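You operate a simulated robot arm through the tools that you are given. There is no shell and no other tool. Be economical: measure what you need, move in short steps, check, and stop when the job is done.

Carry out the task below with a simulated robot arm. There is one attempt and no reset: what you move stays moved.

TASK
Pack bearing 72 with grease till it shows, then put it in Reuse.
Fine: no overflow; swing the purple lever aside again. Where these are worked on the way, their far stop is far enough and under half their travel is too little: purple lever.

The check looks at the end state, three seconds after you hand in, the way a careful person would. Anything else that was tipped, shoved, dropped, spilled or broken makes it a failure.

THE ROBOT
A 6-joint arm with a two-finger parallel gripper, fixed in place. Base frame: the origin is at the foot of the arm, x ahead of it, y to its left, z up; the work surface is at about z = 0. Units: cm, rad, N and s.
With the tool pointing down near the work surface it reaches from about 16 to 42 cm from the base axis. Its first joint turns from -1.152 to 1.152 rad. Payload 1.57 kg.
Tool frame: the origin (TCP) lies between the finger pads and is the grasp point; the fingertips stand 3 cm ahead of it; z points along the fingers, y is the line along which they close. Largest opening 8 cm; finger width 1.7, thickness 1.2; the body of the gripper, 4 by 8.2 cm, starts 8 cm behind the TCP.
Orientation is that of the tool frame in the base frame, as a unit quaternion [w, x, y, z]. With the fingers straight down and closing along the base's y, the tool's x points along the base's -x, its y along +y and its z along -z.

THE INTERFACE
- The arm moves only by the tool jog_arm. Its argument "plan" is a list that holds one entry, the list of rows, each a list of 6 numbers: the shift along the tool's x, y, z in cm, then the turn, a rotation vector about the tool's x, y, z in rad. In form: [[[tx, ty, tz, rx, ry, rz], ...]]. A call has 1 to 12 rows; each row shifts and turns the commanded pose from where the row before left it, along the tool's axes as they then stand. "hand" is the finger opening in cm, from 0 to 8, set as the call begins (left out, the last holds). A row lasts 0.2 s, in which the tool goes at most 5 cm and 0.15 rad; a call with a longer step from one row to the next is refused whole, and so is a gripper value outside its range. A pose out of reach is approached as far as the arm can. The call stops where the force on the tool passes 70 N (or 10 N more than at its start, if that is more) or the arm is blocked; 0.2 s more then pass. Each finger travels about 15.3 cm/s and halts on what it meets, pressing with about 38 N; the grip force reading is that of the motor and also rises with nothing between the fingers. The clock runs only during rows and for 0.2 s after the last one: add rows that do not move to give the fingers time. It gives the time, the measured TCP pose, the force on the tool (base axes), the opening and the grip force at its end, in the units of the frame above (readings bear some noise), with the torque about the TCP (base axes, N m) and any sound that the robot's microphone picked up, and new pictures: "views" is both (left out), scene, wrist or none.
- Cameras (640 x 400 px; columns grow to the right, rows downward): "scene" is fixed at [5.75, -35.1, 41.52]; the picture's right is [0.76, -0.65, 0.00], its down [-0.43, -0.49, -0.76] and it looks along [0.50, 0.57, -0.65] (base axes); focal length 311 px, centre (320, 200). "wrist" rides on the gripper at [7.2, -0.7, -12.2] in the tool frame; the picture's right is [0.09, 1.00, 0.00], its down [-0.84, 0.08, -0.54] and it looks along [-0.54, 0.05, 0.84] (tool axes); focal length 238 px, centre (320, 200). There is no depth. A picture from a camera that has moved, and an enlarged one, comes with that camera's place and axes in the base frame and with its lens. The place of the scene camera against the robot may be out by one fixed shift of up to 1.8 cm in any direction.
- inspect(camera, box): a new picture of the part [left, top, right, bottom] of that camera's present view, enlarged. It takes no simulated time.
- close_job(): hands the job in; it is judged then, once.

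Go step by step. Nothing tells you positions but the pictures and the camera data: compare them with the known pose of the tool, close in by small moves and look again before you grip or let go. The budget is 120 turns and 200 pictures, counting those below and the enlarged ones. Unless the task says otherwise, let go and move clear before handing in, and close with one line.

The tools are called after ">>>" as a command line: name --argument value ..., lists and objects as JSON in quotes. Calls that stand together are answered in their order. jog_arm: Moves the arm, as the interface text tells. Its arguments: {"type":"object","properties":{"plan":{"type":"array"},"hand":{"type":"number"},"views":{"type":"string","enum":["both","scene","wrist","none"]}},"required":["plan"]} The other tools are called the same way: inspect (camera, box) takes an enlarged picture of a part of a camera's view; close_job () hands the job in.

At the start:

```text
clock: 0.0
eef_pos: [23.13, -10.76, 23.06]
tcp_rot: [0.0, 0.0, 1.0, 0.0]
wrist_force: [0.2, 0.4, 0.0]
torque: [0.0, 0.0, 0.0]
gripper_width: 8.01
gripper_force: 0.1
```

scene: 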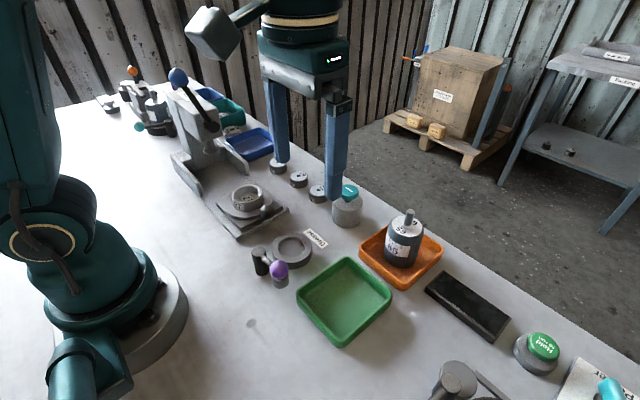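
wrist: 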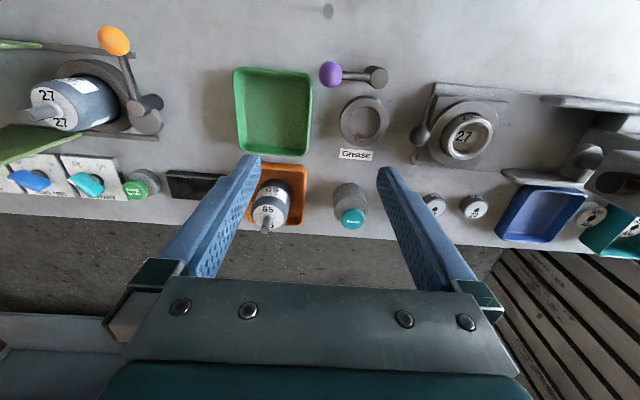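

I see a bench with a grease station (purple lever), trays, a press holding ring 27, and other parts. I'll enlarge the pictures first to read the labels.

>>> inspect --camera "scene" --box '[80, 50, 320, 250]'

>>> inspect --camera "scene" --box '[220, 160, 460, 360]'

>>> inspect --camera "wrist" --box '[0, 20, 240, 220]'

>>> inspect --camera "wrist" --box '[400, 60, 640, 260]'

>>> inspect --camera "wrist" --box '[220, 40, 440, 240]'

>>> inspect --camera "scene" --box '[400, 250, 640, 400]'

```text
2.00 times, centred on (200, 150) of scene
camera zoom: at [5.75, -35.1, 41.52], right [0.76, -0.65, 0.0], down [-0.43, -0.49, -0.76], along [0.5, 0.57, -0.65], focal length 622 px, centre (560, 300)
```

zoom: 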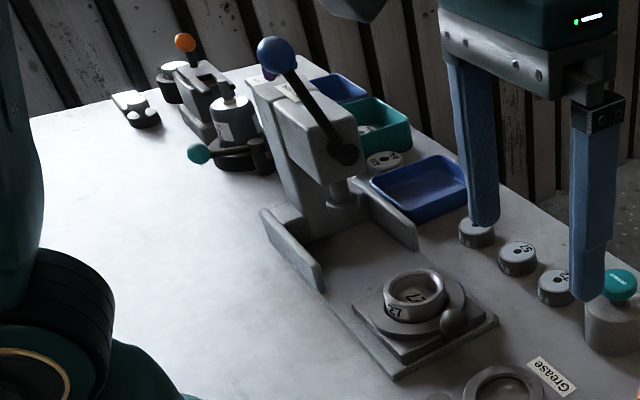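

```text
2.00 times, centred on (340, 260) of scene
camera zoom: at [5.75, -35.1, 41.52], right [0.76, -0.65, 0.0], down [-0.43, -0.49, -0.76], along [0.5, 0.57, -0.65], focal length 622 px, centre (280, 80)
```

zoom: 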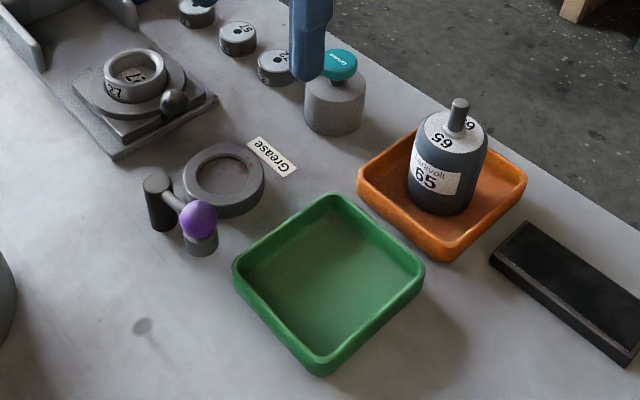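

```text
2.00 times, centred on (120, 120) of wrist
camera zoom: at [15.91, -11.41, 35.29], right [-0.09, 1.0, 0.0], down [0.84, 0.08, 0.54], along [0.54, 0.05, -0.84], focal length 477 px, centre (720, 360)
```

zoom: 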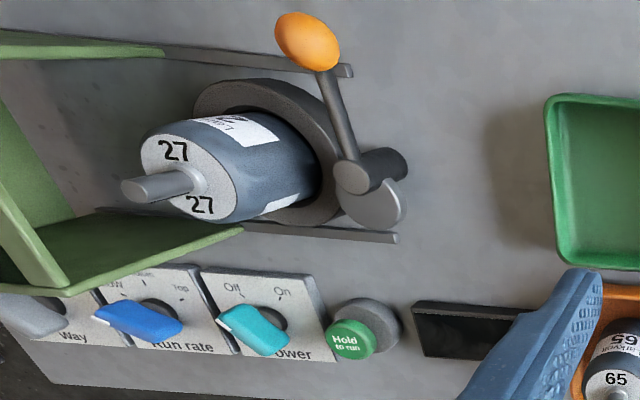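

```text
2.00 times, centred on (520, 160) of wrist
camera zoom: at [15.91, -11.41, 35.29], right [-0.09, 1.0, 0.0], down [0.84, 0.08, 0.54], along [0.54, 0.05, -0.84], focal length 477 px, centre (-80, 280)
```

zoom: 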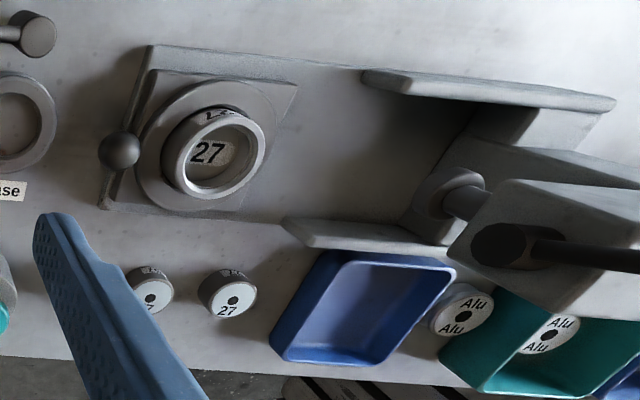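

```text
2.00 times, centred on (330, 140) of wrist
camera zoom: at [15.91, -11.41, 35.29], right [-0.09, 1.0, 0.0], down [0.84, 0.08, 0.54], along [0.54, 0.05, -0.84], focal length 477 px, centre (300, 320)
```

zoom: 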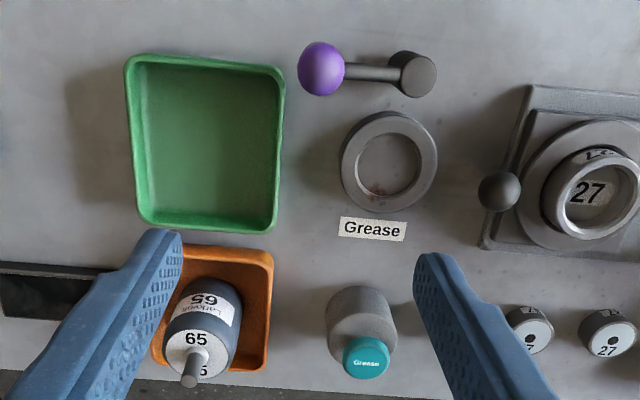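

```text
2.67 times, centred on (520, 325) of scene
camera zoom: at [5.75, -35.1, 41.52], right [0.76, -0.65, 0.0], down [-0.43, -0.49, -0.76], along [0.5, 0.57, -0.65], focal length 829 px, centre (-213, -133)
```

zoom: 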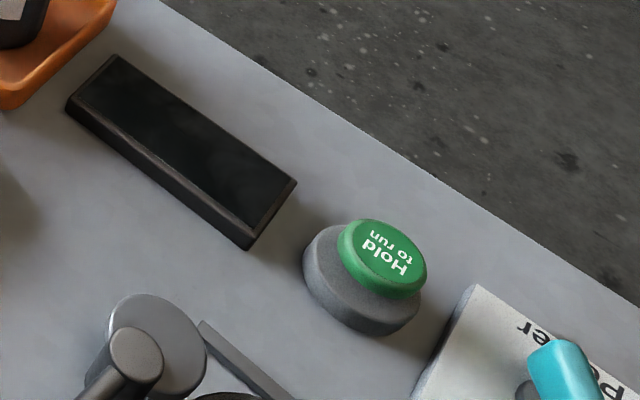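

Three small bearings stand near the grease button; the fingers hide part of them. I'll raise the arm and move it left to read the bins and the bearing numbers.

>>> jog_arm --plan '[[[0, 0, -3, 0, 0, 0], [1, 0, -3, 0, 0, 0], [1, 3, 0, 0, 0, 0], [1, 3, 0, 0, 0, 0], [0, 3, 0, 0, 0, 0], [0, 3, 0, 0, 0, 0]]]' --views "wrist"

>>> inspect --camera "scene" --box '[250, 140, 370, 230]'

>>> inspect --camera "scene" --box '[80, 50, 280, 175]'

```text
clock: 1.4
eef_pos: [20.18, 1.42, 29.2]
tcp_rot: [0.0, 0.001, 1.0, 0.0]
wrist_force: [-0.3, 0.1, 0.2]
torque: [-0.02, -0.01, 0.0]
gripper_width: 8.03
gripper_force: 0.0
camera wrist: at [12.93, 0.83, 41.35], right [-0.09, 1.0, 0.0], down [0.84, 0.08, 0.54], along [0.54, 0.05, -0.84], focal length 238 px, centre (320, 200)
```

wrist: 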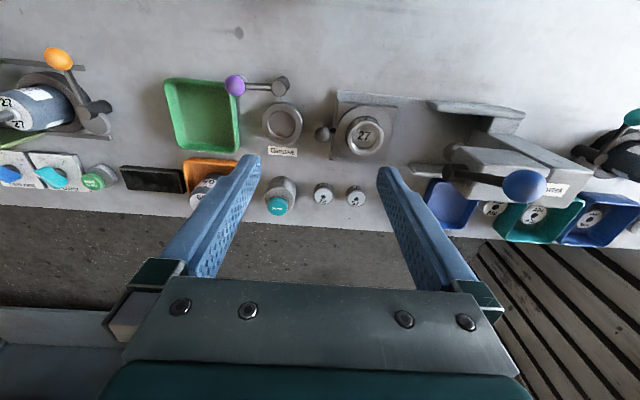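

```text
4.44 times, centred on (310, 185) of scene
camera zoom: at [5.75, -35.11, 41.52], right [0.76, -0.65, 0.0], down [-0.43, -0.49, -0.76], along [0.5, 0.57, -0.65], focal length 1382 px, centre (364, 267)
```

zoom: 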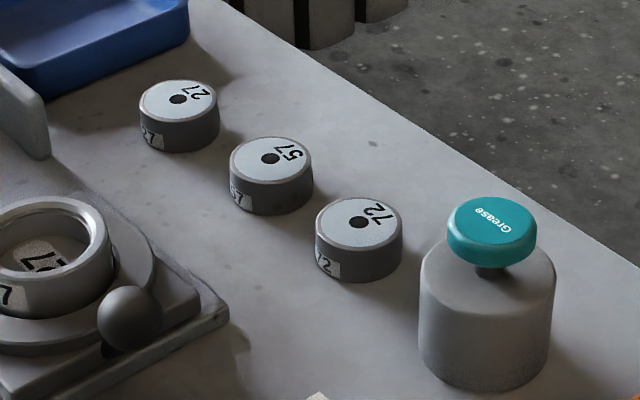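

```text
3.20 times, centred on (180, 112) of scene
camera zoom: at [5.75, -35.11, 41.52], right [0.76, -0.65, 0.0], down [-0.43, -0.49, -0.76], along [0.5, 0.57, -0.65], focal length 995 px, centre (768, 480)
```

zoom: 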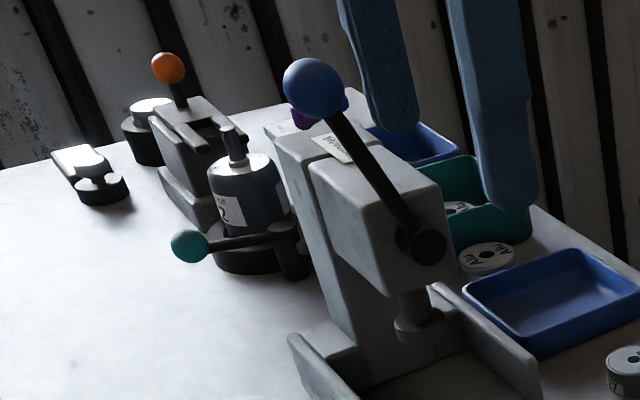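

Bearing 72 looks like the one nearest the Grease button. I'll zoom in on the wrist view to find the Reuse bin.

>>> inspect --camera "wrist" --box '[400, 90, 640, 260]'

>>> inspect --camera "wrist" --box '[220, 60, 400, 220]'

```text
2.35 times, centred on (520, 175) of wrist
camera zoom: at [12.93, 0.83, 41.35], right [-0.09, 1.0, 0.0], down [0.84, 0.08, 0.54], along [0.54, 0.05, -0.84], focal length 561 px, centre (-151, 259)
```

zoom: 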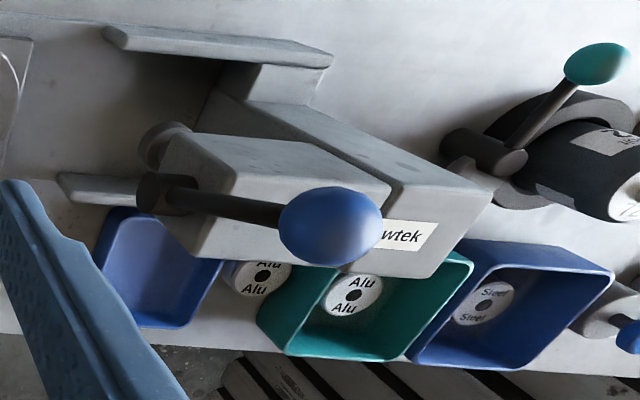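

```text
2.50 times, centred on (310, 140) of wrist
camera zoom: at [12.93, 0.83, 41.35], right [-0.09, 1.0, 0.0], down [0.84, 0.08, 0.54], along [0.54, 0.05, -0.84], focal length 596 px, centre (345, 350)
```

zoom: 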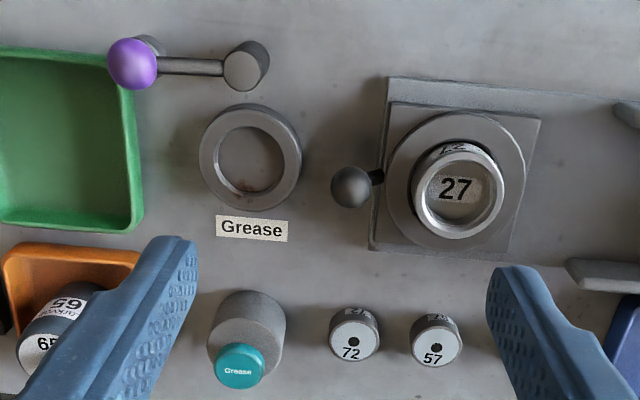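

72 is confirmed at the position next to the Grease button. Next I need to find the "Reuse" label.

>>> inspect --camera "scene" --box '[290, 200, 450, 350]'

>>> inspect --camera "scene" --box '[380, 20, 640, 200]'

>>> jog_arm --plan '[[[0, -4, 0, 0, 0, 0], [0, -4, 0, 0, 0, 0], [0, -4, 0, 0, 0, 0], [0, -4, 0, 0, 0, 0], [0, -4, 0, 0, 0, 0], [0, -3, 0, 0, 0, 0]]]'

```text
2.67 times, centred on (370, 275) of scene
camera zoom: at [5.75, -35.11, 41.52], right [0.76, -0.65, 0.0], down [-0.43, -0.49, -0.76], along [0.5, 0.57, -0.65], focal length 829 px, centre (187, 0)
```

zoom: 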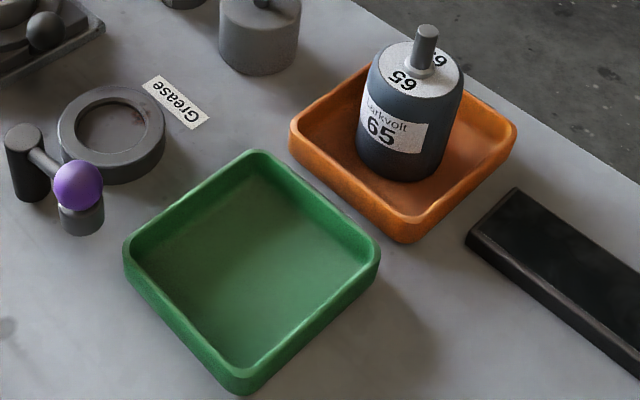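

```text
2.22 times, centred on (510, 110) of scene
camera zoom: at [5.75, -35.11, 41.52], right [0.76, -0.65, 0.0], down [-0.43, -0.49, -0.76], along [0.5, 0.57, -0.65], focal length 691 px, centre (-102, 400)
```

zoom: 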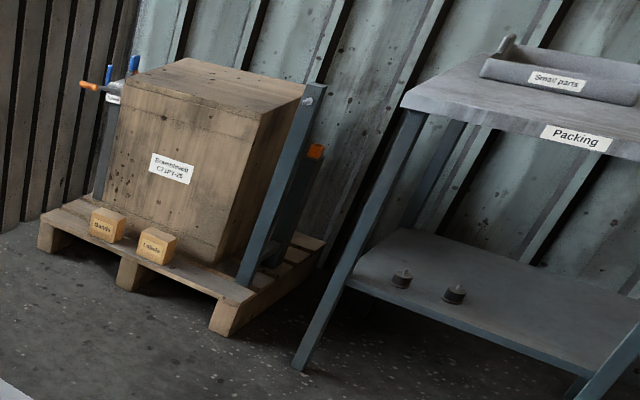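

```text
clock: 2.8
eef_pos: [19.83, -21.55, 28.52]
tcp_rot: [0.001, -0.001, 1.0, 0.0]
wrist_force: [-0.4, -0.1, -0.7]
torque: [0.0, 0.04, -0.01]
gripper_width: 8.02
gripper_force: 0.1
out of reach, approached as far as the arm can: row 6
camera wrist: at [12.61, -22.15, 40.71], right [-0.09, 1.0, 0.0], down [0.84, 0.08, 0.54], along [0.54, 0.05, -0.84], focal length 238 px, centre (320, 200)
```

scene: 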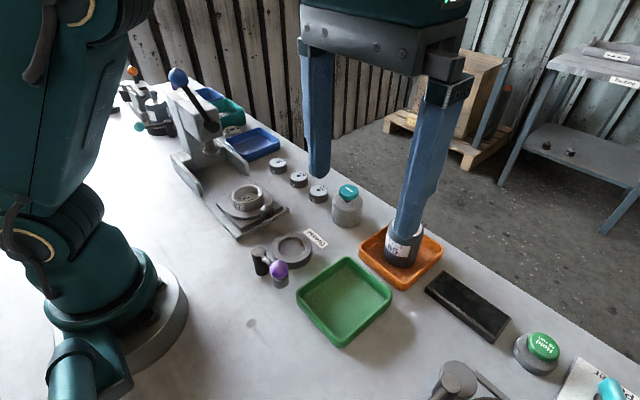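
wrist: 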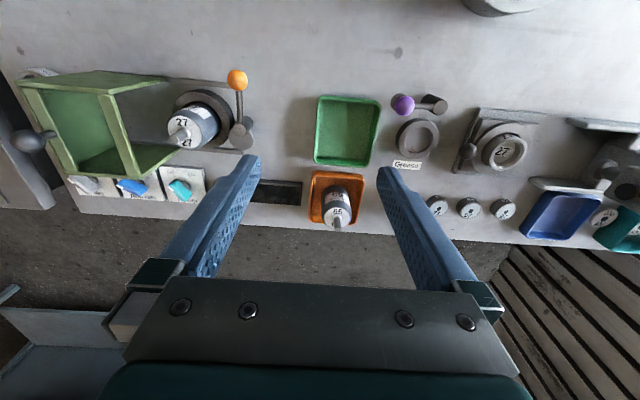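

No "Reuse" label is visible yet. I'll tilt the gripper up to look at the far side and the walls.

>>> jog_arm --plan '[[[0, 3, 0, 0, -0.15, 0], [0, 3, 0, 0, -0.15, 0], [0, 3, 0, 0, -0.15, 0], [0, 3, 0, 0, -0.15, 0], [0, 3, 0, 0, -0.15, 0], [0, 3, 0, 0, -0.15, 0]]]'

```text
clock: 4.2
eef_pos: [20.07, -3.74, 28.93]
tcp_rot: [0.436, -0.001, 0.9, -0.001]
wrist_force: [0.0, 0.1, -0.1]
torque: [-0.02, 0.0, -0.01]
gripper_width: 8.0
gripper_force: 0.0
camera wrist: at [5.96, -4.39, 30.85], right [-0.06, 1.0, -0.07], down [0.09, 0.08, 0.99], along [0.99, 0.05, -0.1], focal length 238 px, centre (320, 200)
```

scene: 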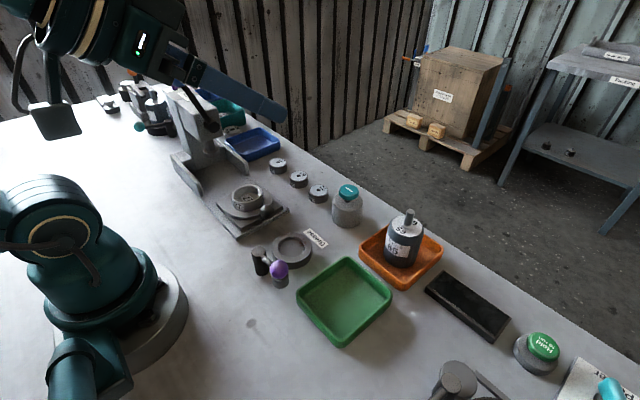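
wrist: 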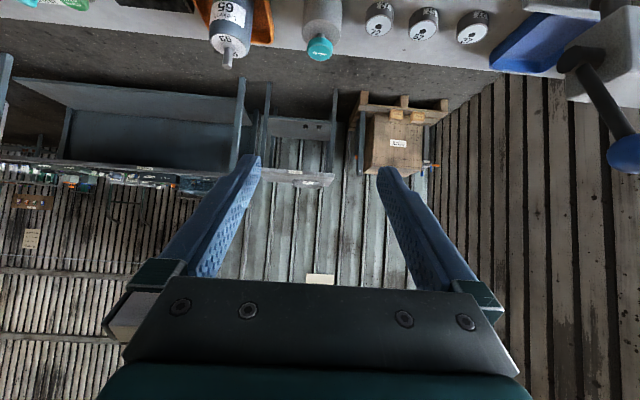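

The camera is upside-down now and shows some wall notices. I'll enlarge them.

>>> inspect --camera "wrist" --box '[0, 150, 200, 270]'

>>> inspect --camera "wrist" --box '[270, 160, 370, 290]'

>>> inspect --camera "scene" --box '[80, 60, 290, 170]'

```text
3.20 times, centred on (100, 210) of wrist
camera zoom: at [5.96, -4.39, 30.85], right [-0.06, 1.0, -0.07], down [0.09, 0.08, 0.99], along [0.99, 0.05, -0.1], focal length 763 px, centre (1024, 168)
```

zoom: 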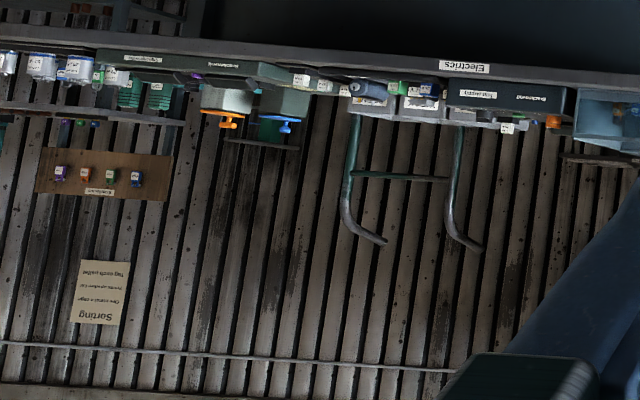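

```text
3.08 times, centred on (320, 225) of wrist
camera zoom: at [5.96, -4.39, 30.85], right [-0.06, 1.0, -0.07], down [0.09, 0.08, 0.99], along [0.99, 0.05, -0.1], focal length 733 px, centre (320, 123)
```

zoom: 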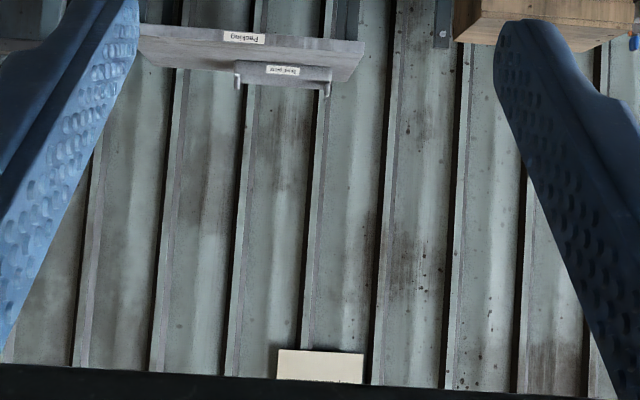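

```text
3.05 times, centred on (185, 115) of scene
camera zoom: at [5.75, -35.1, 41.52], right [0.76, -0.65, 0.0], down [-0.43, -0.49, -0.76], along [0.5, 0.57, -0.65], focal length 947 px, centre (731, 459)
```

zoom: 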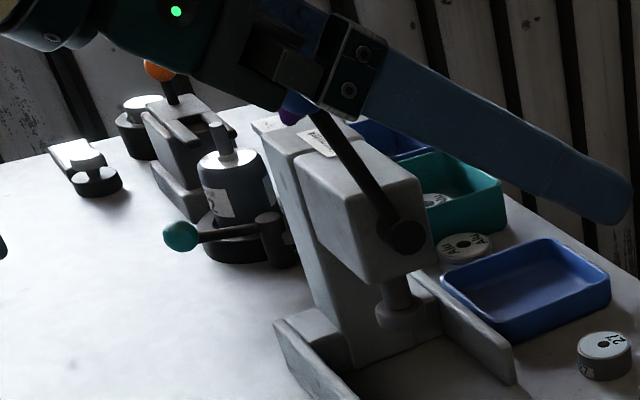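

There's a "Sorting" poster and a colour board. I'll zoom in on both, then tilt further to see the pale sheet.

>>> inspect --camera "wrist" --box '[10, 225, 50, 255]'

>>> inspect --camera "wrist" --box '[8, 192, 58, 216]'

>>> jog_arm --plan '[[[0, 0, 0, 0, -0.15, 0], [0, 0, 0, 0, -0.15, 0], [0, 0, 0, 0, -0.1, 0]]]' --views "wrist"

```text
13.33 times, centred on (30, 240) of wrist
camera zoom: at [5.96, -4.39, 30.85], right [-0.06, 1.0, -0.07], down [0.09, 0.08, 0.99], along [0.99, 0.05, -0.1], focal length 3178 px, centre (4187, -333)
```

zoom: 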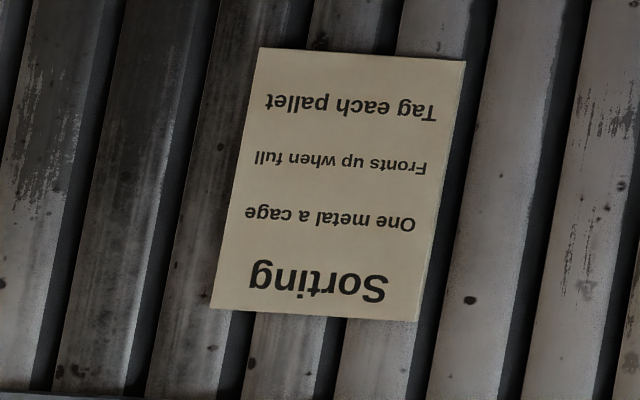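

```text
12.80 times, centred on (33, 204) of wrist
camera zoom: at [5.96, -4.39, 30.85], right [-0.06, 1.0, -0.07], down [0.09, 0.08, 0.99], along [0.99, 0.05, -0.1], focal length 3051 px, centre (3994, 149)
```

zoom: 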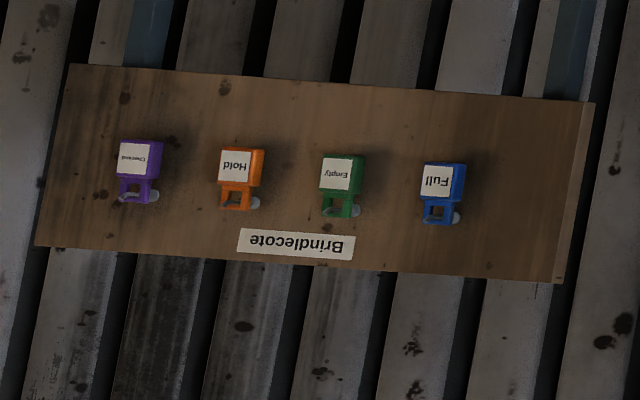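

```text
clock: 5.0
eef_pos: [20.16, -3.2, 29.0]
tcp_rot: [0.601, 0.001, 0.799, 0.0]
wrist_force: [0.3, 0.4, -0.4]
torque: [-0.04, 0.02, 0.0]
gripper_width: 8.01
gripper_force: 0.1
out of reach, approached as far as the arm can: row 2, 3
camera wrist: at [6.33, -3.84, 25.43], right [-0.02, 1.0, -0.09], down [-0.29, 0.08, 0.95], along [0.96, 0.05, 0.29], focal length 238 px, centre (320, 200)
```

wrist: 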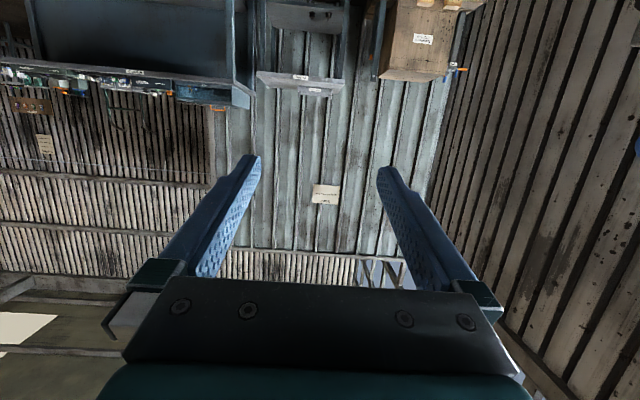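

>>> inspect --camera "wrist" --box '[305, 178, 347, 208]'

```text
13.33 times, centred on (326, 193) of wrist
camera zoom: at [6.33, -3.84, 25.43], right [-0.02, 1.0, -0.09], down [-0.29, 0.08, 0.95], along [0.96, 0.05, 0.29], focal length 3178 px, centre (240, 293)
```

zoom: 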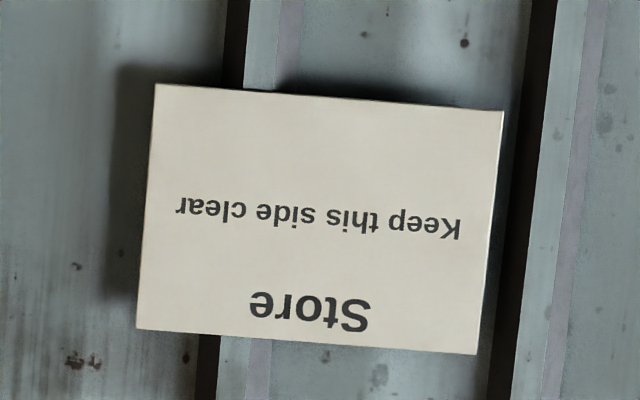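

That sheet only says "Store – keep this side clear". I'll pan left to see the other wall.

>>> jog_arm --plan '[[[0, 0, 0, 0, 0.15, 0], [0, 0, 0, 0, 0.15, 0], [0, 0, 0, -0.15, 0, 0], [0, 0, 0, -0.15, 0, 0], [0, 0, 0, -0.15, 0, 0], [0, 0, 0, -0.15, 0, 0], [0, 0, 0, -0.15, 0, 0], [0, 0, 0, -0.15, 0, 0]]]' --views "wrist"

```text
clock: 6.8
eef_pos: [20.67, -2.88, 28.97]
tcp_rot: [0.453, -0.219, 0.778, 0.377]
wrist_force: [0.0, 0.3, -0.4]
torque: [0.03, -0.01, 0.01]
gripper_width: 7.98
gripper_force: 0.1
out of reach, approached as far as the arm can: row 1, 2, 3, 5
camera wrist: at [10.95, -12.76, 26.19], right [-0.73, 0.62, 0.31], down [0.07, -0.38, 0.92], along [0.69, 0.69, 0.23], focal length 238 px, centre (320, 200)
```

wrist: 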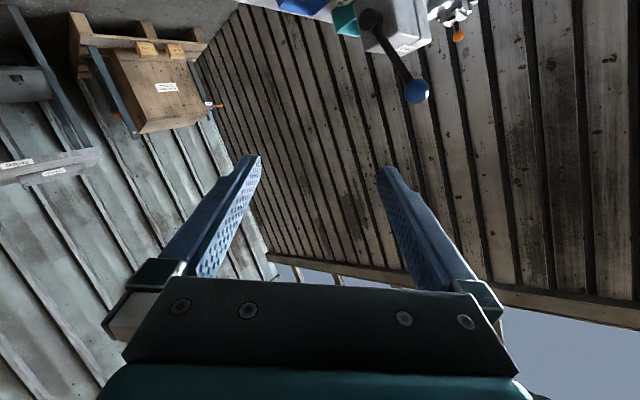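

The left wall is bare. I'll pan to the right side.

>>> jog_arm --plan '[[[0, 0, 0, 0.15, 0, 0], [0, 0, 0, 0.15, 0, 0], [0, 0, 0, 0.15, 0, 0], [0, 0, 0, 0.15, 0, 0], [0, 0, 0, 0.15, 0, 0], [0, 0, 0, 0.15, 0, 0], [0, 0, 0, 0.15, 0, 0], [0, 0, 0, 0.15, 0, 0], [0, 0, 0, 0.15, 0, 0], [0, 0, 0, 0.15, 0, 0], [0, 0, 0, 0.15, 0, 0], [0, 0, 0, 0.15, 0, 0]]]' --views "both"

```text
clock: 9.4
eef_pos: [20.75, -2.85, 29.01]
tcp_rot: [0.501, -0.026, 0.864, 0.044]
wrist_force: [-0.4, -0.3, -0.2]
torque: [-0.03, -0.01, -0.01]
gripper_width: 8.0
gripper_force: 0.0
out of reach, approached as far as the arm can: row 6, 7, 8, 9, 10, 11, 12
camera wrist: at [6.56, -4.61, 28.77], right [-0.13, 0.99, -0.03], down [-0.06, 0.02, 1.0], along [0.99, 0.13, 0.06], focal length 238 px, centre (320, 200)
```

scene: 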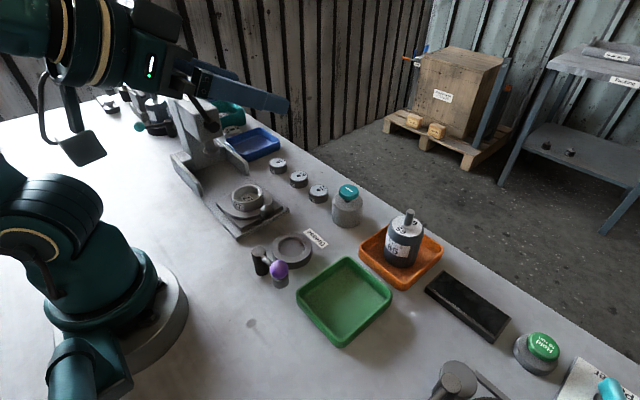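
wrist: 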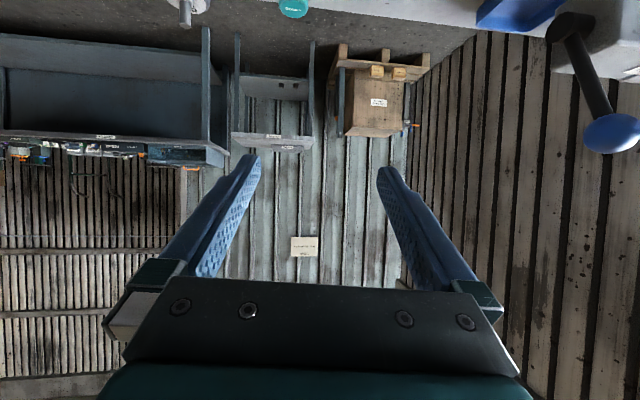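

The arm stopped partway. I'll tilt back toward vertical and see where the commanded pose is.

>>> jog_arm --plan '[[[0, 0, 0, 0, 0.15, 0], [0, 0, 0, 0, 0.15, 0], [0, 0, 0, 0, 0.15, 0], [0, 0, 0, 0, 0.15, 0]]]' --views "wrist"

```text
clock: 10.4
eef_pos: [20.77, -2.86, 28.87]
tcp_rot: [0.223, -0.037, 0.974, 0.034]
wrist_force: [0.8, -0.2, -0.4]
torque: [-0.02, -0.01, -0.01]
gripper_width: 8.02
gripper_force: 0.0
camera wrist: at [9.05, -4.85, 36.61], right [-0.17, 0.99, 0.01], down [0.51, 0.08, 0.86], along [0.84, 0.15, -0.52], focal length 238 px, centre (320, 200)
```

wrist: 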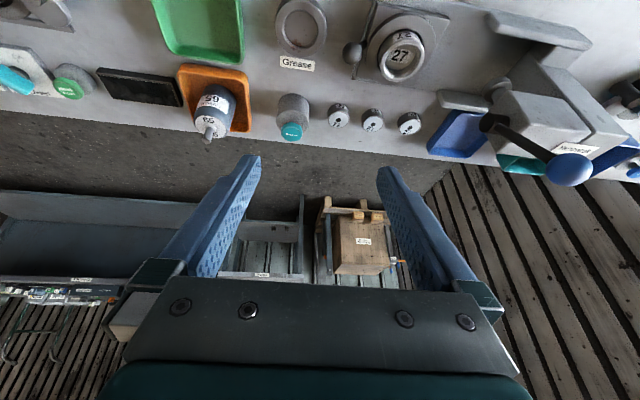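

The commanded pose follows the arm, good. I'll straighten up and yaw the gripper around to look at the trays' far faces.

>>> jog_arm --plan '[[[0, 0, 0, 0, 0.15, 0], [0, 0, 0, 0, 0.15, 0], [0, 0, 0, 0, 0.15, 0], [0, 0, 0, 0, 0, 0.15], [0, 0, 0, 0, 0, 0.15], [0, 0, 0, 0, 0, 0.15], [0, 0, 0, 0, 0, 0.15], [0, 0, 0, 0, 0, 0.15], [0, 0, 0, 0, 0, 0.15], [0, 0, 0, 0, 0, 0.15], [0, 0, 0, 0, 0, 0.15], [0, 0, 0, 0, 0, 0.15]]]' --views "wrist"

```text
clock: 13.0
eef_pos: [20.83, -2.86, 28.91]
tcp_rot: [-0.015, 0.591, 0.806, 0.02]
wrist_force: [-0.5, 0.4, -0.5]
torque: [-0.01, -0.02, 0.0]
gripper_width: 7.99
gripper_force: 0.0
camera wrist: at [17.93, 3.22, 41.43], right [0.92, 0.39, 0.02], down [0.33, -0.8, 0.5], along [0.21, -0.46, -0.86], focal length 238 px, centre (320, 200)
```

wrist: 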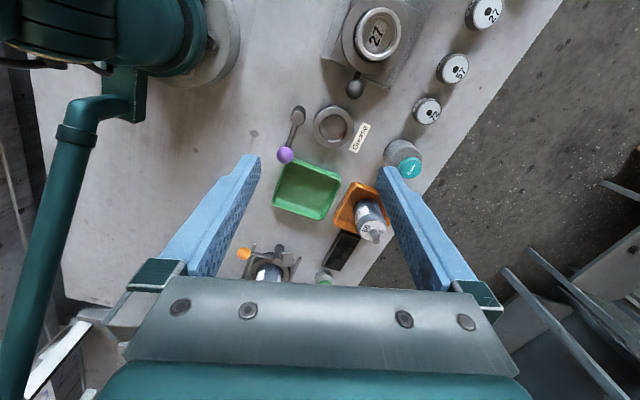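

The yaw works, and there's a poster at the lower left. I'll tilt up to look that way.

>>> jog_arm --plan '[[[0, 0, 0, 0, -0.15, 0], [0, 0, 0, 0, -0.15, 0], [0, 0, 0, 0, -0.15, 0], [0, 0, 0, 0, -0.15, 0], [0, 0, 0, 0, -0.15, 0]]]' --views "wrist"

>>> inspect --camera "wrist" --box '[0, 100, 320, 300]'

```text
clock: 14.2
eef_pos: [20.76, -2.83, 28.95]
tcp_rot: [0.284, 0.555, 0.757, -0.197]
wrist_force: [-0.4, 0.7, 0.0]
torque: [-0.02, -0.03, 0.01]
gripper_width: 7.99
gripper_force: 0.1
camera wrist: at [15.97, 9.76, 33.59], right [0.93, 0.37, -0.04], down [0.14, -0.25, 0.96], along [0.34, -0.89, -0.29], focal length 238 px, centre (320, 200)
```

wrist: 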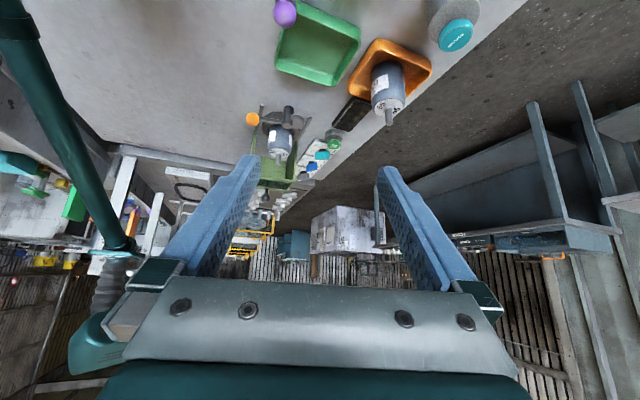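

```text
2.00 times, centred on (160, 200) of wrist
camera zoom: at [15.97, 9.76, 33.59], right [0.93, 0.37, -0.04], down [0.14, -0.25, 0.96], along [0.34, -0.89, -0.29], focal length 477 px, centre (640, 200)
```

zoom: 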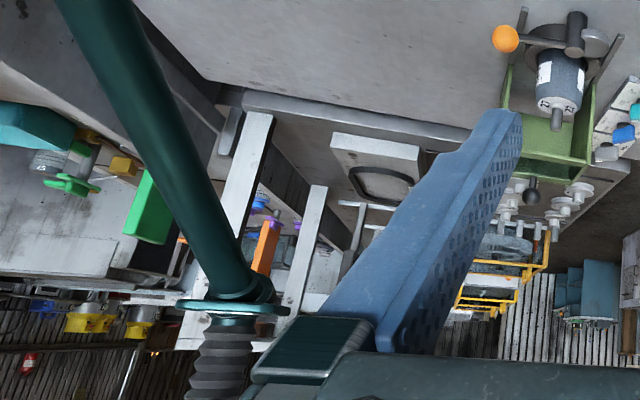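

No "Reuse" sign on that side. I'll level the tool again, keep yawing, and look back from the far side at the trays' outer faces.

>>> jog_arm --plan '[[[0, 0, 0, 0, 0.15, 0], [0, 0, 0, 0, 0.15, 0], [0, 0, 0, 0, 0.15, 0], [0, 0, 0, 0, 0.15, 0], [0, 0, 0, 0, 0.15, 0], [0, 0, 0, 0, 0, 0.15], [0, 0, 0, 0, 0, 0.15], [0, 0, 0, 0, 0, 0.15], [0, 0, 0, 0, 0, 0.15], [0, 0, 0, 0, 0, 0.15], [0, 0, 0, 0, 0, 0.15], [0, 0, 0, 0, 0, 0.15]]]' --views "wrist"

```text
clock: 16.8
eef_pos: [20.63, -2.79, 28.87]
tcp_rot: [-0.022, 0.915, 0.402, 0.011]
wrist_force: [-0.4, -0.3, 0.5]
torque: [0.0, 0.02, -0.01]
gripper_width: 7.97
gripper_force: 0.0
camera wrist: at [25.04, 2.36, 41.41], right [0.8, -0.61, -0.03], down [-0.51, -0.69, 0.51], along [-0.33, -0.39, -0.86], focal length 238 px, centre (320, 200)
```

wrist: 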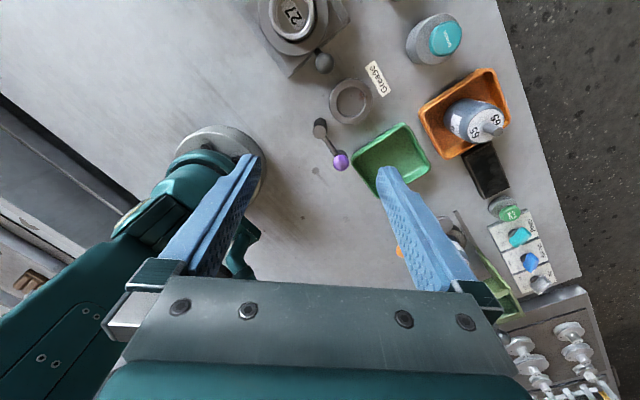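

>>> jog_arm --plan '[[[1.8, 1.9, 0, 0, 0, 0], [1.8, 1.9, 0, 0, 0, 0], [1.8, 1.9, 0, 0, 0, 0], [1.8, 1.9, 0, 0, 0, 0], [0, 0, 0, 0, 0, 0.15], [0, 0, 0, 0, 0, 0.15], [0, 0, 0, 0, 0, 0.15], [0, 0, 0, 0, 0, 0.15], [0, 0, 0, 0, 0, 0.15], [0, 0, 0, 0, 0, 0.1]]]' --views "wrist"

```text
clock: 19.0
eef_pos: [28.83, -7.79, 26.62]
tcp_rot: [-0.026, 1.0, -0.008, 0.001]
wrist_force: [0.1, -0.4, -0.5]
torque: [0.01, -0.03, 0.05]
gripper_width: 7.99
gripper_force: 0.1
out of reach, approached as far as the arm can: row 4, 9, 10
camera wrist: at [36.03, -7.87, 38.8], right [0.07, -1.0, -0.05], down [-0.84, -0.09, 0.54], along [-0.54, 0.0, -0.84], focal length 238 px, centre (320, 200)
```

wrist: 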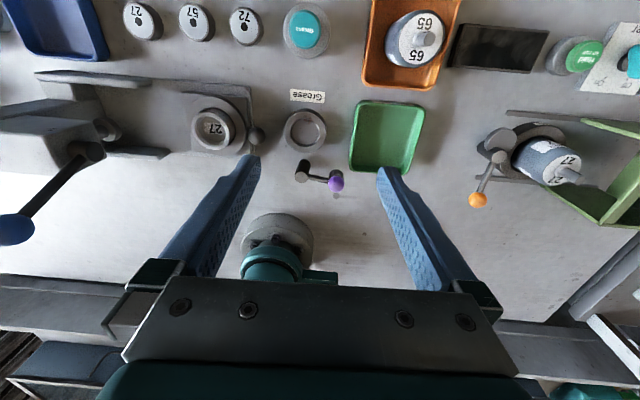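

From here the trays' far faces show no label. I'll tilt up to check the wall behind the robot.

>>> jog_arm --plan '[[[0, 0, 0, 0, -0.15, 0], [0, 0, 0, 0, -0.15, 0], [0, 0, 0, 0, -0.15, 0], [0, 0, 0, 0, -0.15, 0], [0, 0, 0, 0, -0.15, 0]]]' --views "wrist"

```text
clock: 20.2
eef_pos: [20.4, -7.45, 16.92]
tcp_rot: [-0.027, 0.93, 0.002, -0.366]
wrist_force: [0.2, -0.5, 0.1]
torque: [0.02, -0.02, -0.03]
gripper_width: 7.97
gripper_force: 0.1
out of reach, approached as far as the arm can: row 1, 2, 3, 4, 5
camera wrist: at [33.99, -7.17, 20.99], right [0.05, -0.99, -0.11], down [-0.25, -0.12, 0.96], along [-0.97, -0.02, -0.25], focal length 238 px, centre (320, 200)
```

wrist: 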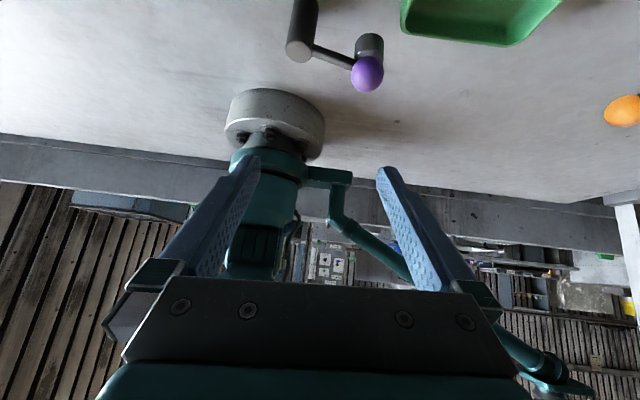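

There's a board with panels behind the robot. I'll zoom in on it.

>>> inspect --camera "wrist" --box '[290, 230, 390, 292]'

>>> inspect --camera "wrist" --box '[440, 220, 640, 380]'

```text
6.40 times, centred on (340, 261) of wrist
camera zoom: at [33.99, -7.17, 20.99], right [0.05, -0.99, -0.11], down [-0.25, -0.12, 0.96], along [-0.97, -0.02, -0.25], focal length 1525 px, centre (192, -190)
```

zoom: 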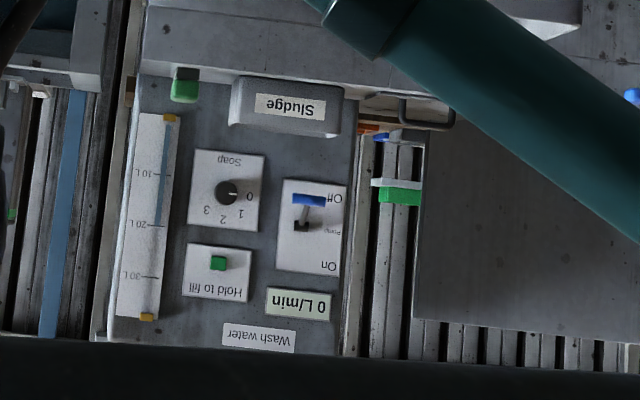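

```text
2.50 times, centred on (540, 300) of wrist
camera zoom: at [33.99, -7.17, 20.99], right [0.05, -0.99, -0.11], down [-0.25, -0.12, 0.96], along [-0.97, -0.02, -0.25], focal length 596 px, centre (-230, -50)
```

zoom: 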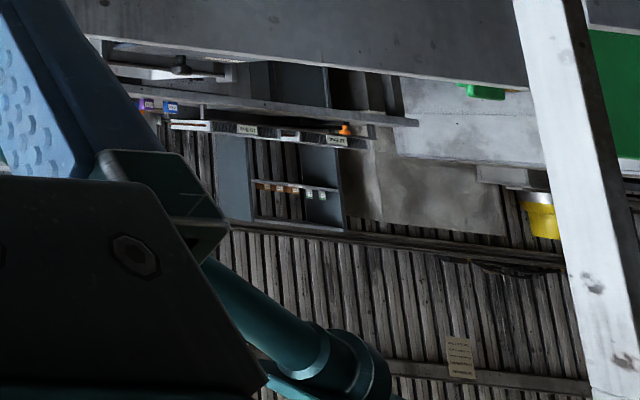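

>>> inspect --camera "wrist" --box '[586, 350, 616, 374]'

>>> inspect --camera "wrist" --box '[480, 245, 600, 320]'

```text
16.00 times, centred on (601, 362) of wrist
camera zoom: at [33.99, -7.17, 20.99], right [0.05, -0.99, -0.11], down [-0.25, -0.12, 0.96], along [-0.97, -0.02, -0.25], focal length 3814 px, centre (-4176, -2392)
```

zoom: 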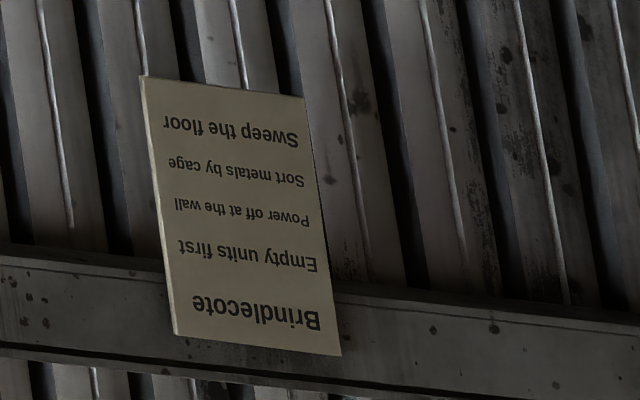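

```text
5.33 times, centred on (540, 282) of wrist
camera zoom: at [33.99, -7.17, 20.99], right [0.05, -0.99, -0.11], down [-0.25, -0.12, 0.96], along [-0.97, -0.02, -0.25], focal length 1271 px, centre (-853, -240)
```

zoom: 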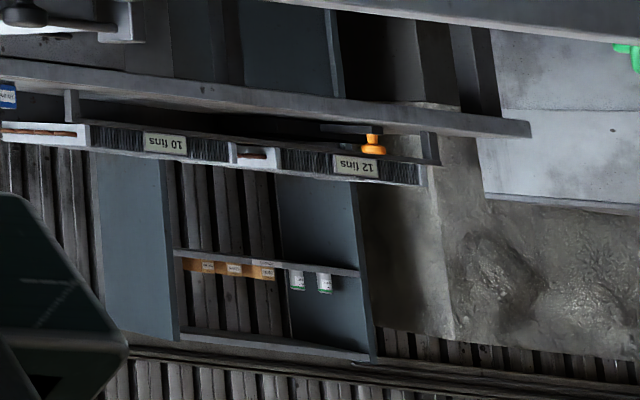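

No Reuse notice behind either. I'll straighten up, rise, and go look at the bins on the left from close by.

>>> jog_arm --plan '[[[0, 0, 0, 0, 0.15, 0], [0, 0, 0, 0, 0.15, 0], [0, 0, 0, 0, 0.15, 0], [0, 0, 0, 0, 0.15, 0], [0, 0, 0, 0, 0.15, 0], [0, 0, -3, 0, 0, 0], [0, 0, -3, 0, 0, 0], [0, 0, -3, 0, 0, 0], [0, 0, -2, 0, 0, 0], [2, 0, 0, 0, 0, 0], [2, 0, 0, 0, 0, 0]]]' --views "wrist"

>>> inspect --camera "wrist" --box '[320, 0, 480, 180]'

>>> inspect --camera "scene" --box '[90, 60, 290, 180]'

```text
clock: 22.6
eef_pos: [24.54, -8.03, 27.89]
tcp_rot: [-0.025, 1.0, -0.01, 0.0]
wrist_force: [0.6, 0.6, 0.2]
torque: [0.01, 0.02, -0.02]
gripper_width: 8.0
gripper_force: 0.2
camera wrist: at [31.62, -8.16, 40.17], right [0.07, -1.0, -0.05], down [-0.84, -0.09, 0.54], along [-0.54, 0.0, -0.84], focal length 238 px, centre (320, 200)
```

wrist: 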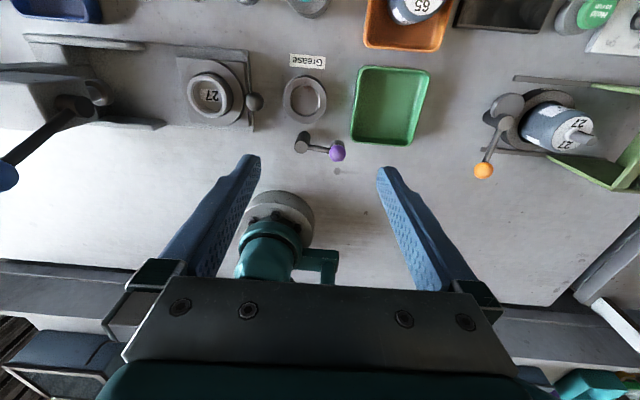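

```text
2.22 times, centred on (400, 90) of wrist
camera zoom: at [31.62, -8.16, 40.17], right [0.07, -1.0, -0.05], down [-0.84, -0.09, 0.54], along [-0.54, 0.0, -0.84], focal length 530 px, centre (142, 444)
```

zoom: 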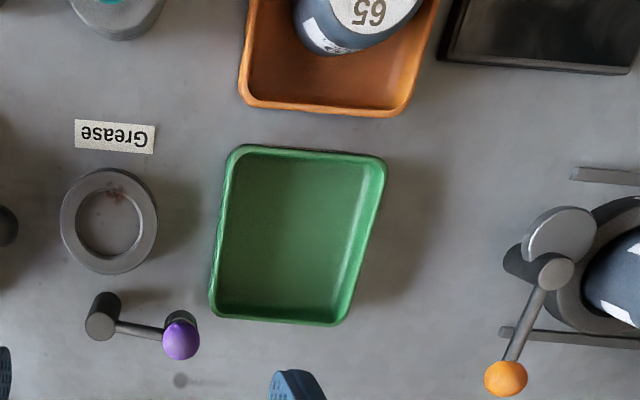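

```text
3.20 times, centred on (190, 120) of scene
camera zoom: at [5.75, -35.1, 41.52], right [0.76, -0.65, 0.0], down [-0.43, -0.49, -0.76], along [0.5, 0.57, -0.65], focal length 995 px, centre (736, 456)
```

zoom: 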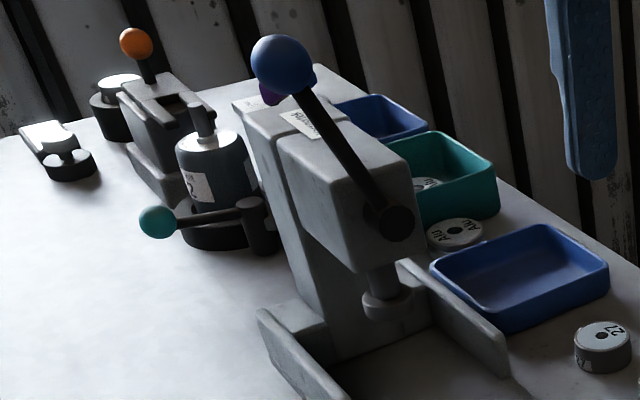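

I'll unwind the yaw so the camera faces right (-y), then move left past the bins and look back at them.

>>> jog_arm --plan '[[[0, 0, 0, 0, 0, -0.15], [0, 0, 0, 0, 0, -0.15], [0, 0, 0, 0, 0, -0.15], [0, 0, 0, 0, 0, -0.15], [0, 0, 0, 0, 0, -0.15], [0, 0, 0, 0, 0, -0.15], [0, 0, 0, 0, 0, -0.15], [0, 0, 0, 0, 0, -0.15], [0, 0, 0, 0, 0, -0.15], [0, 0, 0, 0, 0, -0.15], [0, 0, -1.5, 0, 0, -0.1]]]' --views "none"

>>> jog_arm --plan '[[[3, 0, 0, 0, 0, 0], [3, 0, 0, 0, 0, 0], [3, 0, 0, 0, 0, 0], [3, 0, 0, 0, 0, 0], [3, 0, 0, 0, 0, 0], [3, 0, 0, 0, 0, 0]]]' --views "both"

```text
clock: 25.0
eef_pos: [24.56, -7.93, 29.39]
tcp_rot: [-0.017, 0.703, 0.711, 0.018]
wrist_force: [-1.3, 0.0, -0.9]
torque: [0.0, -0.04, 0.0]
gripper_width: 8.0
gripper_force: 0.0
```

```text
clock: 26.4
eef_pos: [24.3, 9.69, 30.25]
tcp_rot: [-0.018, 0.704, 0.71, 0.018]
wrist_force: [0.7, -0.2, 0.4]
torque: [-0.01, 0.01, 0.0]
gripper_width: 7.99
gripper_force: 0.0
camera wrist: at [23.55, 16.4, 42.84], right [0.99, 0.1, 0.01], down [0.08, -0.86, 0.5], along [0.06, -0.5, -0.87], focal length 238 px, centre (320, 200)
```

scene: 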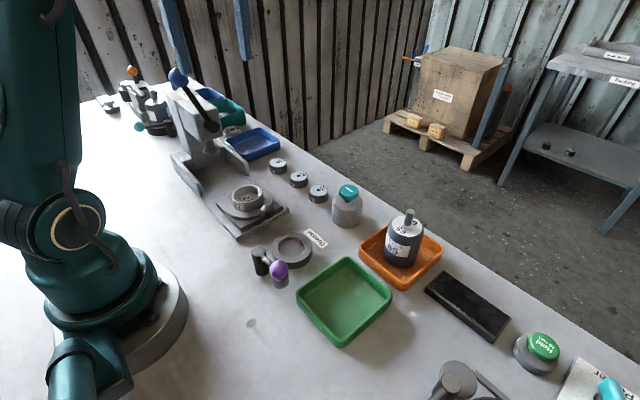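
wrist: 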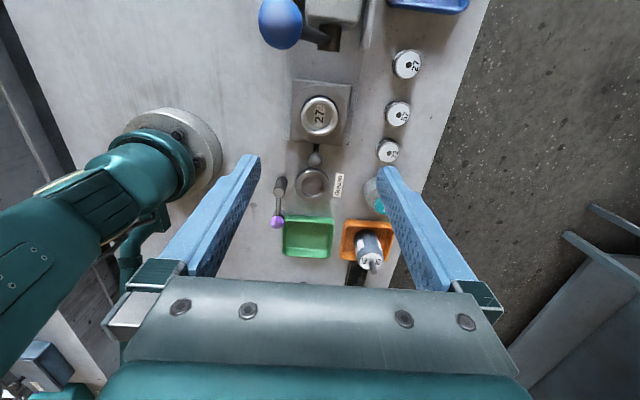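

The blue press lever's ball sits around (21,19,23), so I'll keep clear of it. I'll turn the camera forward again and go to x≈15, y≈20, high up, to look at the left bins from behind.

>>> jog_arm --plan '[[[0, -4, 0, 0, 0, -0.15], [0, -4, 0, 0, 0, -0.15], [0, 0, -1, 0, 0, -0.15], [0, 0, -1, 0, 0, -0.15], [0, 0, -1, 0, 0, -0.15], [0, 0, 0, 0, 0, -0.15], [0, 0, 0, 0, 0, -0.15], [0, 0, 0, 0, 0, -0.15], [0, 0, 0, 0, 0, -0.15], [0, 0, 0, 0, 0, -0.15]]]' --views "wrist"

```text
clock: 28.6
eef_pos: [16.26, 8.98, 32.6]
tcp_rot: [0.0, 0.029, 0.999, 0.025]
wrist_force: [-0.6, 0.1, -0.4]
torque: [-0.03, -0.02, -0.02]
gripper_width: 8.01
gripper_force: 0.1
out of reach, approached as far as the arm can: row 5
camera wrist: at [9.04, 8.17, 44.77], right [-0.03, 1.0, 0.05], down [0.84, 0.0, 0.54], along [0.54, 0.06, -0.84], focal length 238 px, centre (320, 200)
```

wrist: 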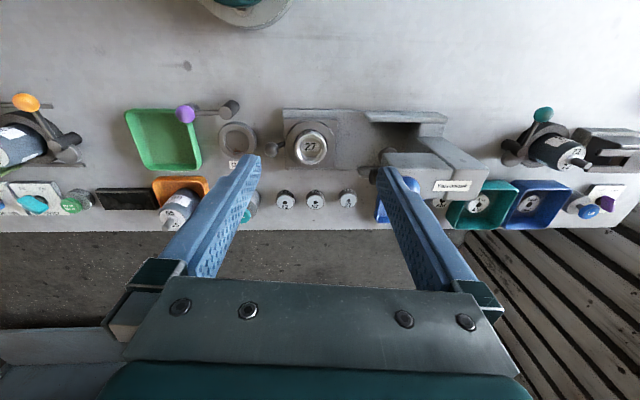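

More items are on the far left, including a panel with a blue knob. I'll move further left.

>>> jog_arm --plan '[[[0, 3, 0, 0, 0, 0], [0, 3, 0, 0, 0, 0], [0, 3, 0, 0, 0, 0], [0, 3, 0, 0, 0, 0]]]' --views "wrist"

>>> inspect --camera "wrist" --box '[240, 80, 440, 230]'

>>> inspect --camera "wrist" --box '[400, 80, 640, 260]'

```text
clock: 29.6
eef_pos: [16.58, 20.72, 30.97]
tcp_rot: [0.0, 0.031, 0.999, 0.026]
wrist_force: [-0.6, 0.5, -0.7]
torque: [0.01, 0.01, 0.0]
gripper_width: 8.04
gripper_force: 0.1
out of reach, approached as far as the arm can: row 2, 3, 4
camera wrist: at [9.22, 19.89, 43.11], right [-0.03, 1.0, 0.05], down [0.84, 0.0, 0.54], along [0.54, 0.06, -0.84], focal length 238 px, centre (320, 200)
```

wrist: 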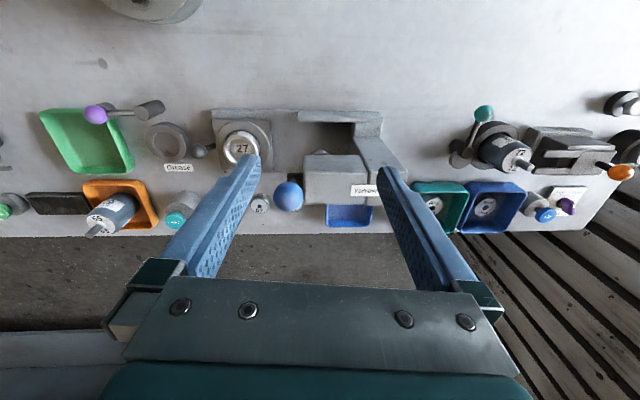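

```text
2.67 times, centred on (340, 155) of wrist
camera zoom: at [9.22, 19.89, 43.11], right [-0.03, 1.0, 0.05], down [0.84, 0.0, 0.54], along [0.54, 0.06, -0.84], focal length 636 px, centre (267, 320)
```

zoom: 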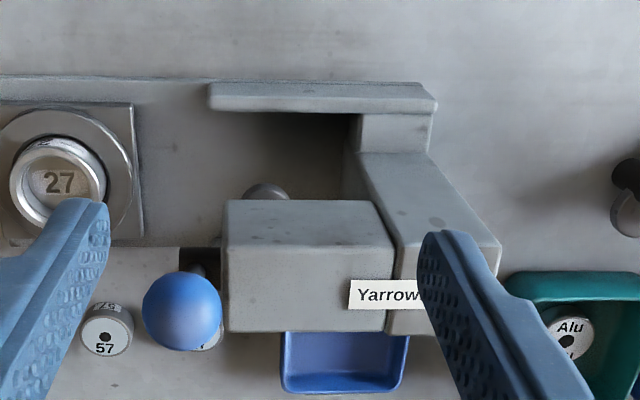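

```text
2.22 times, centred on (520, 170) of wrist
camera zoom: at [9.22, 19.89, 43.11], right [-0.03, 1.0, 0.05], down [0.84, 0.0, 0.54], along [0.54, 0.06, -0.84], focal length 530 px, centre (-124, 267)
```

zoom: 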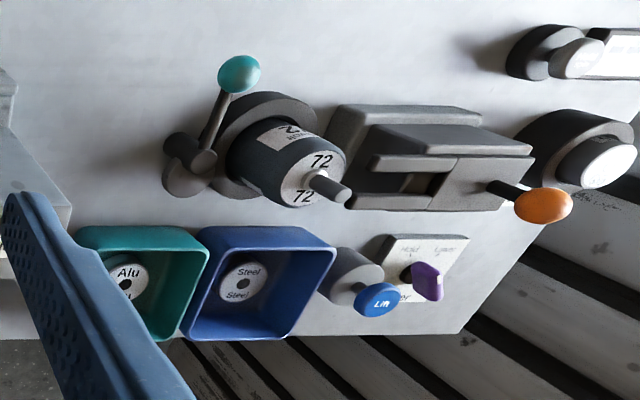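

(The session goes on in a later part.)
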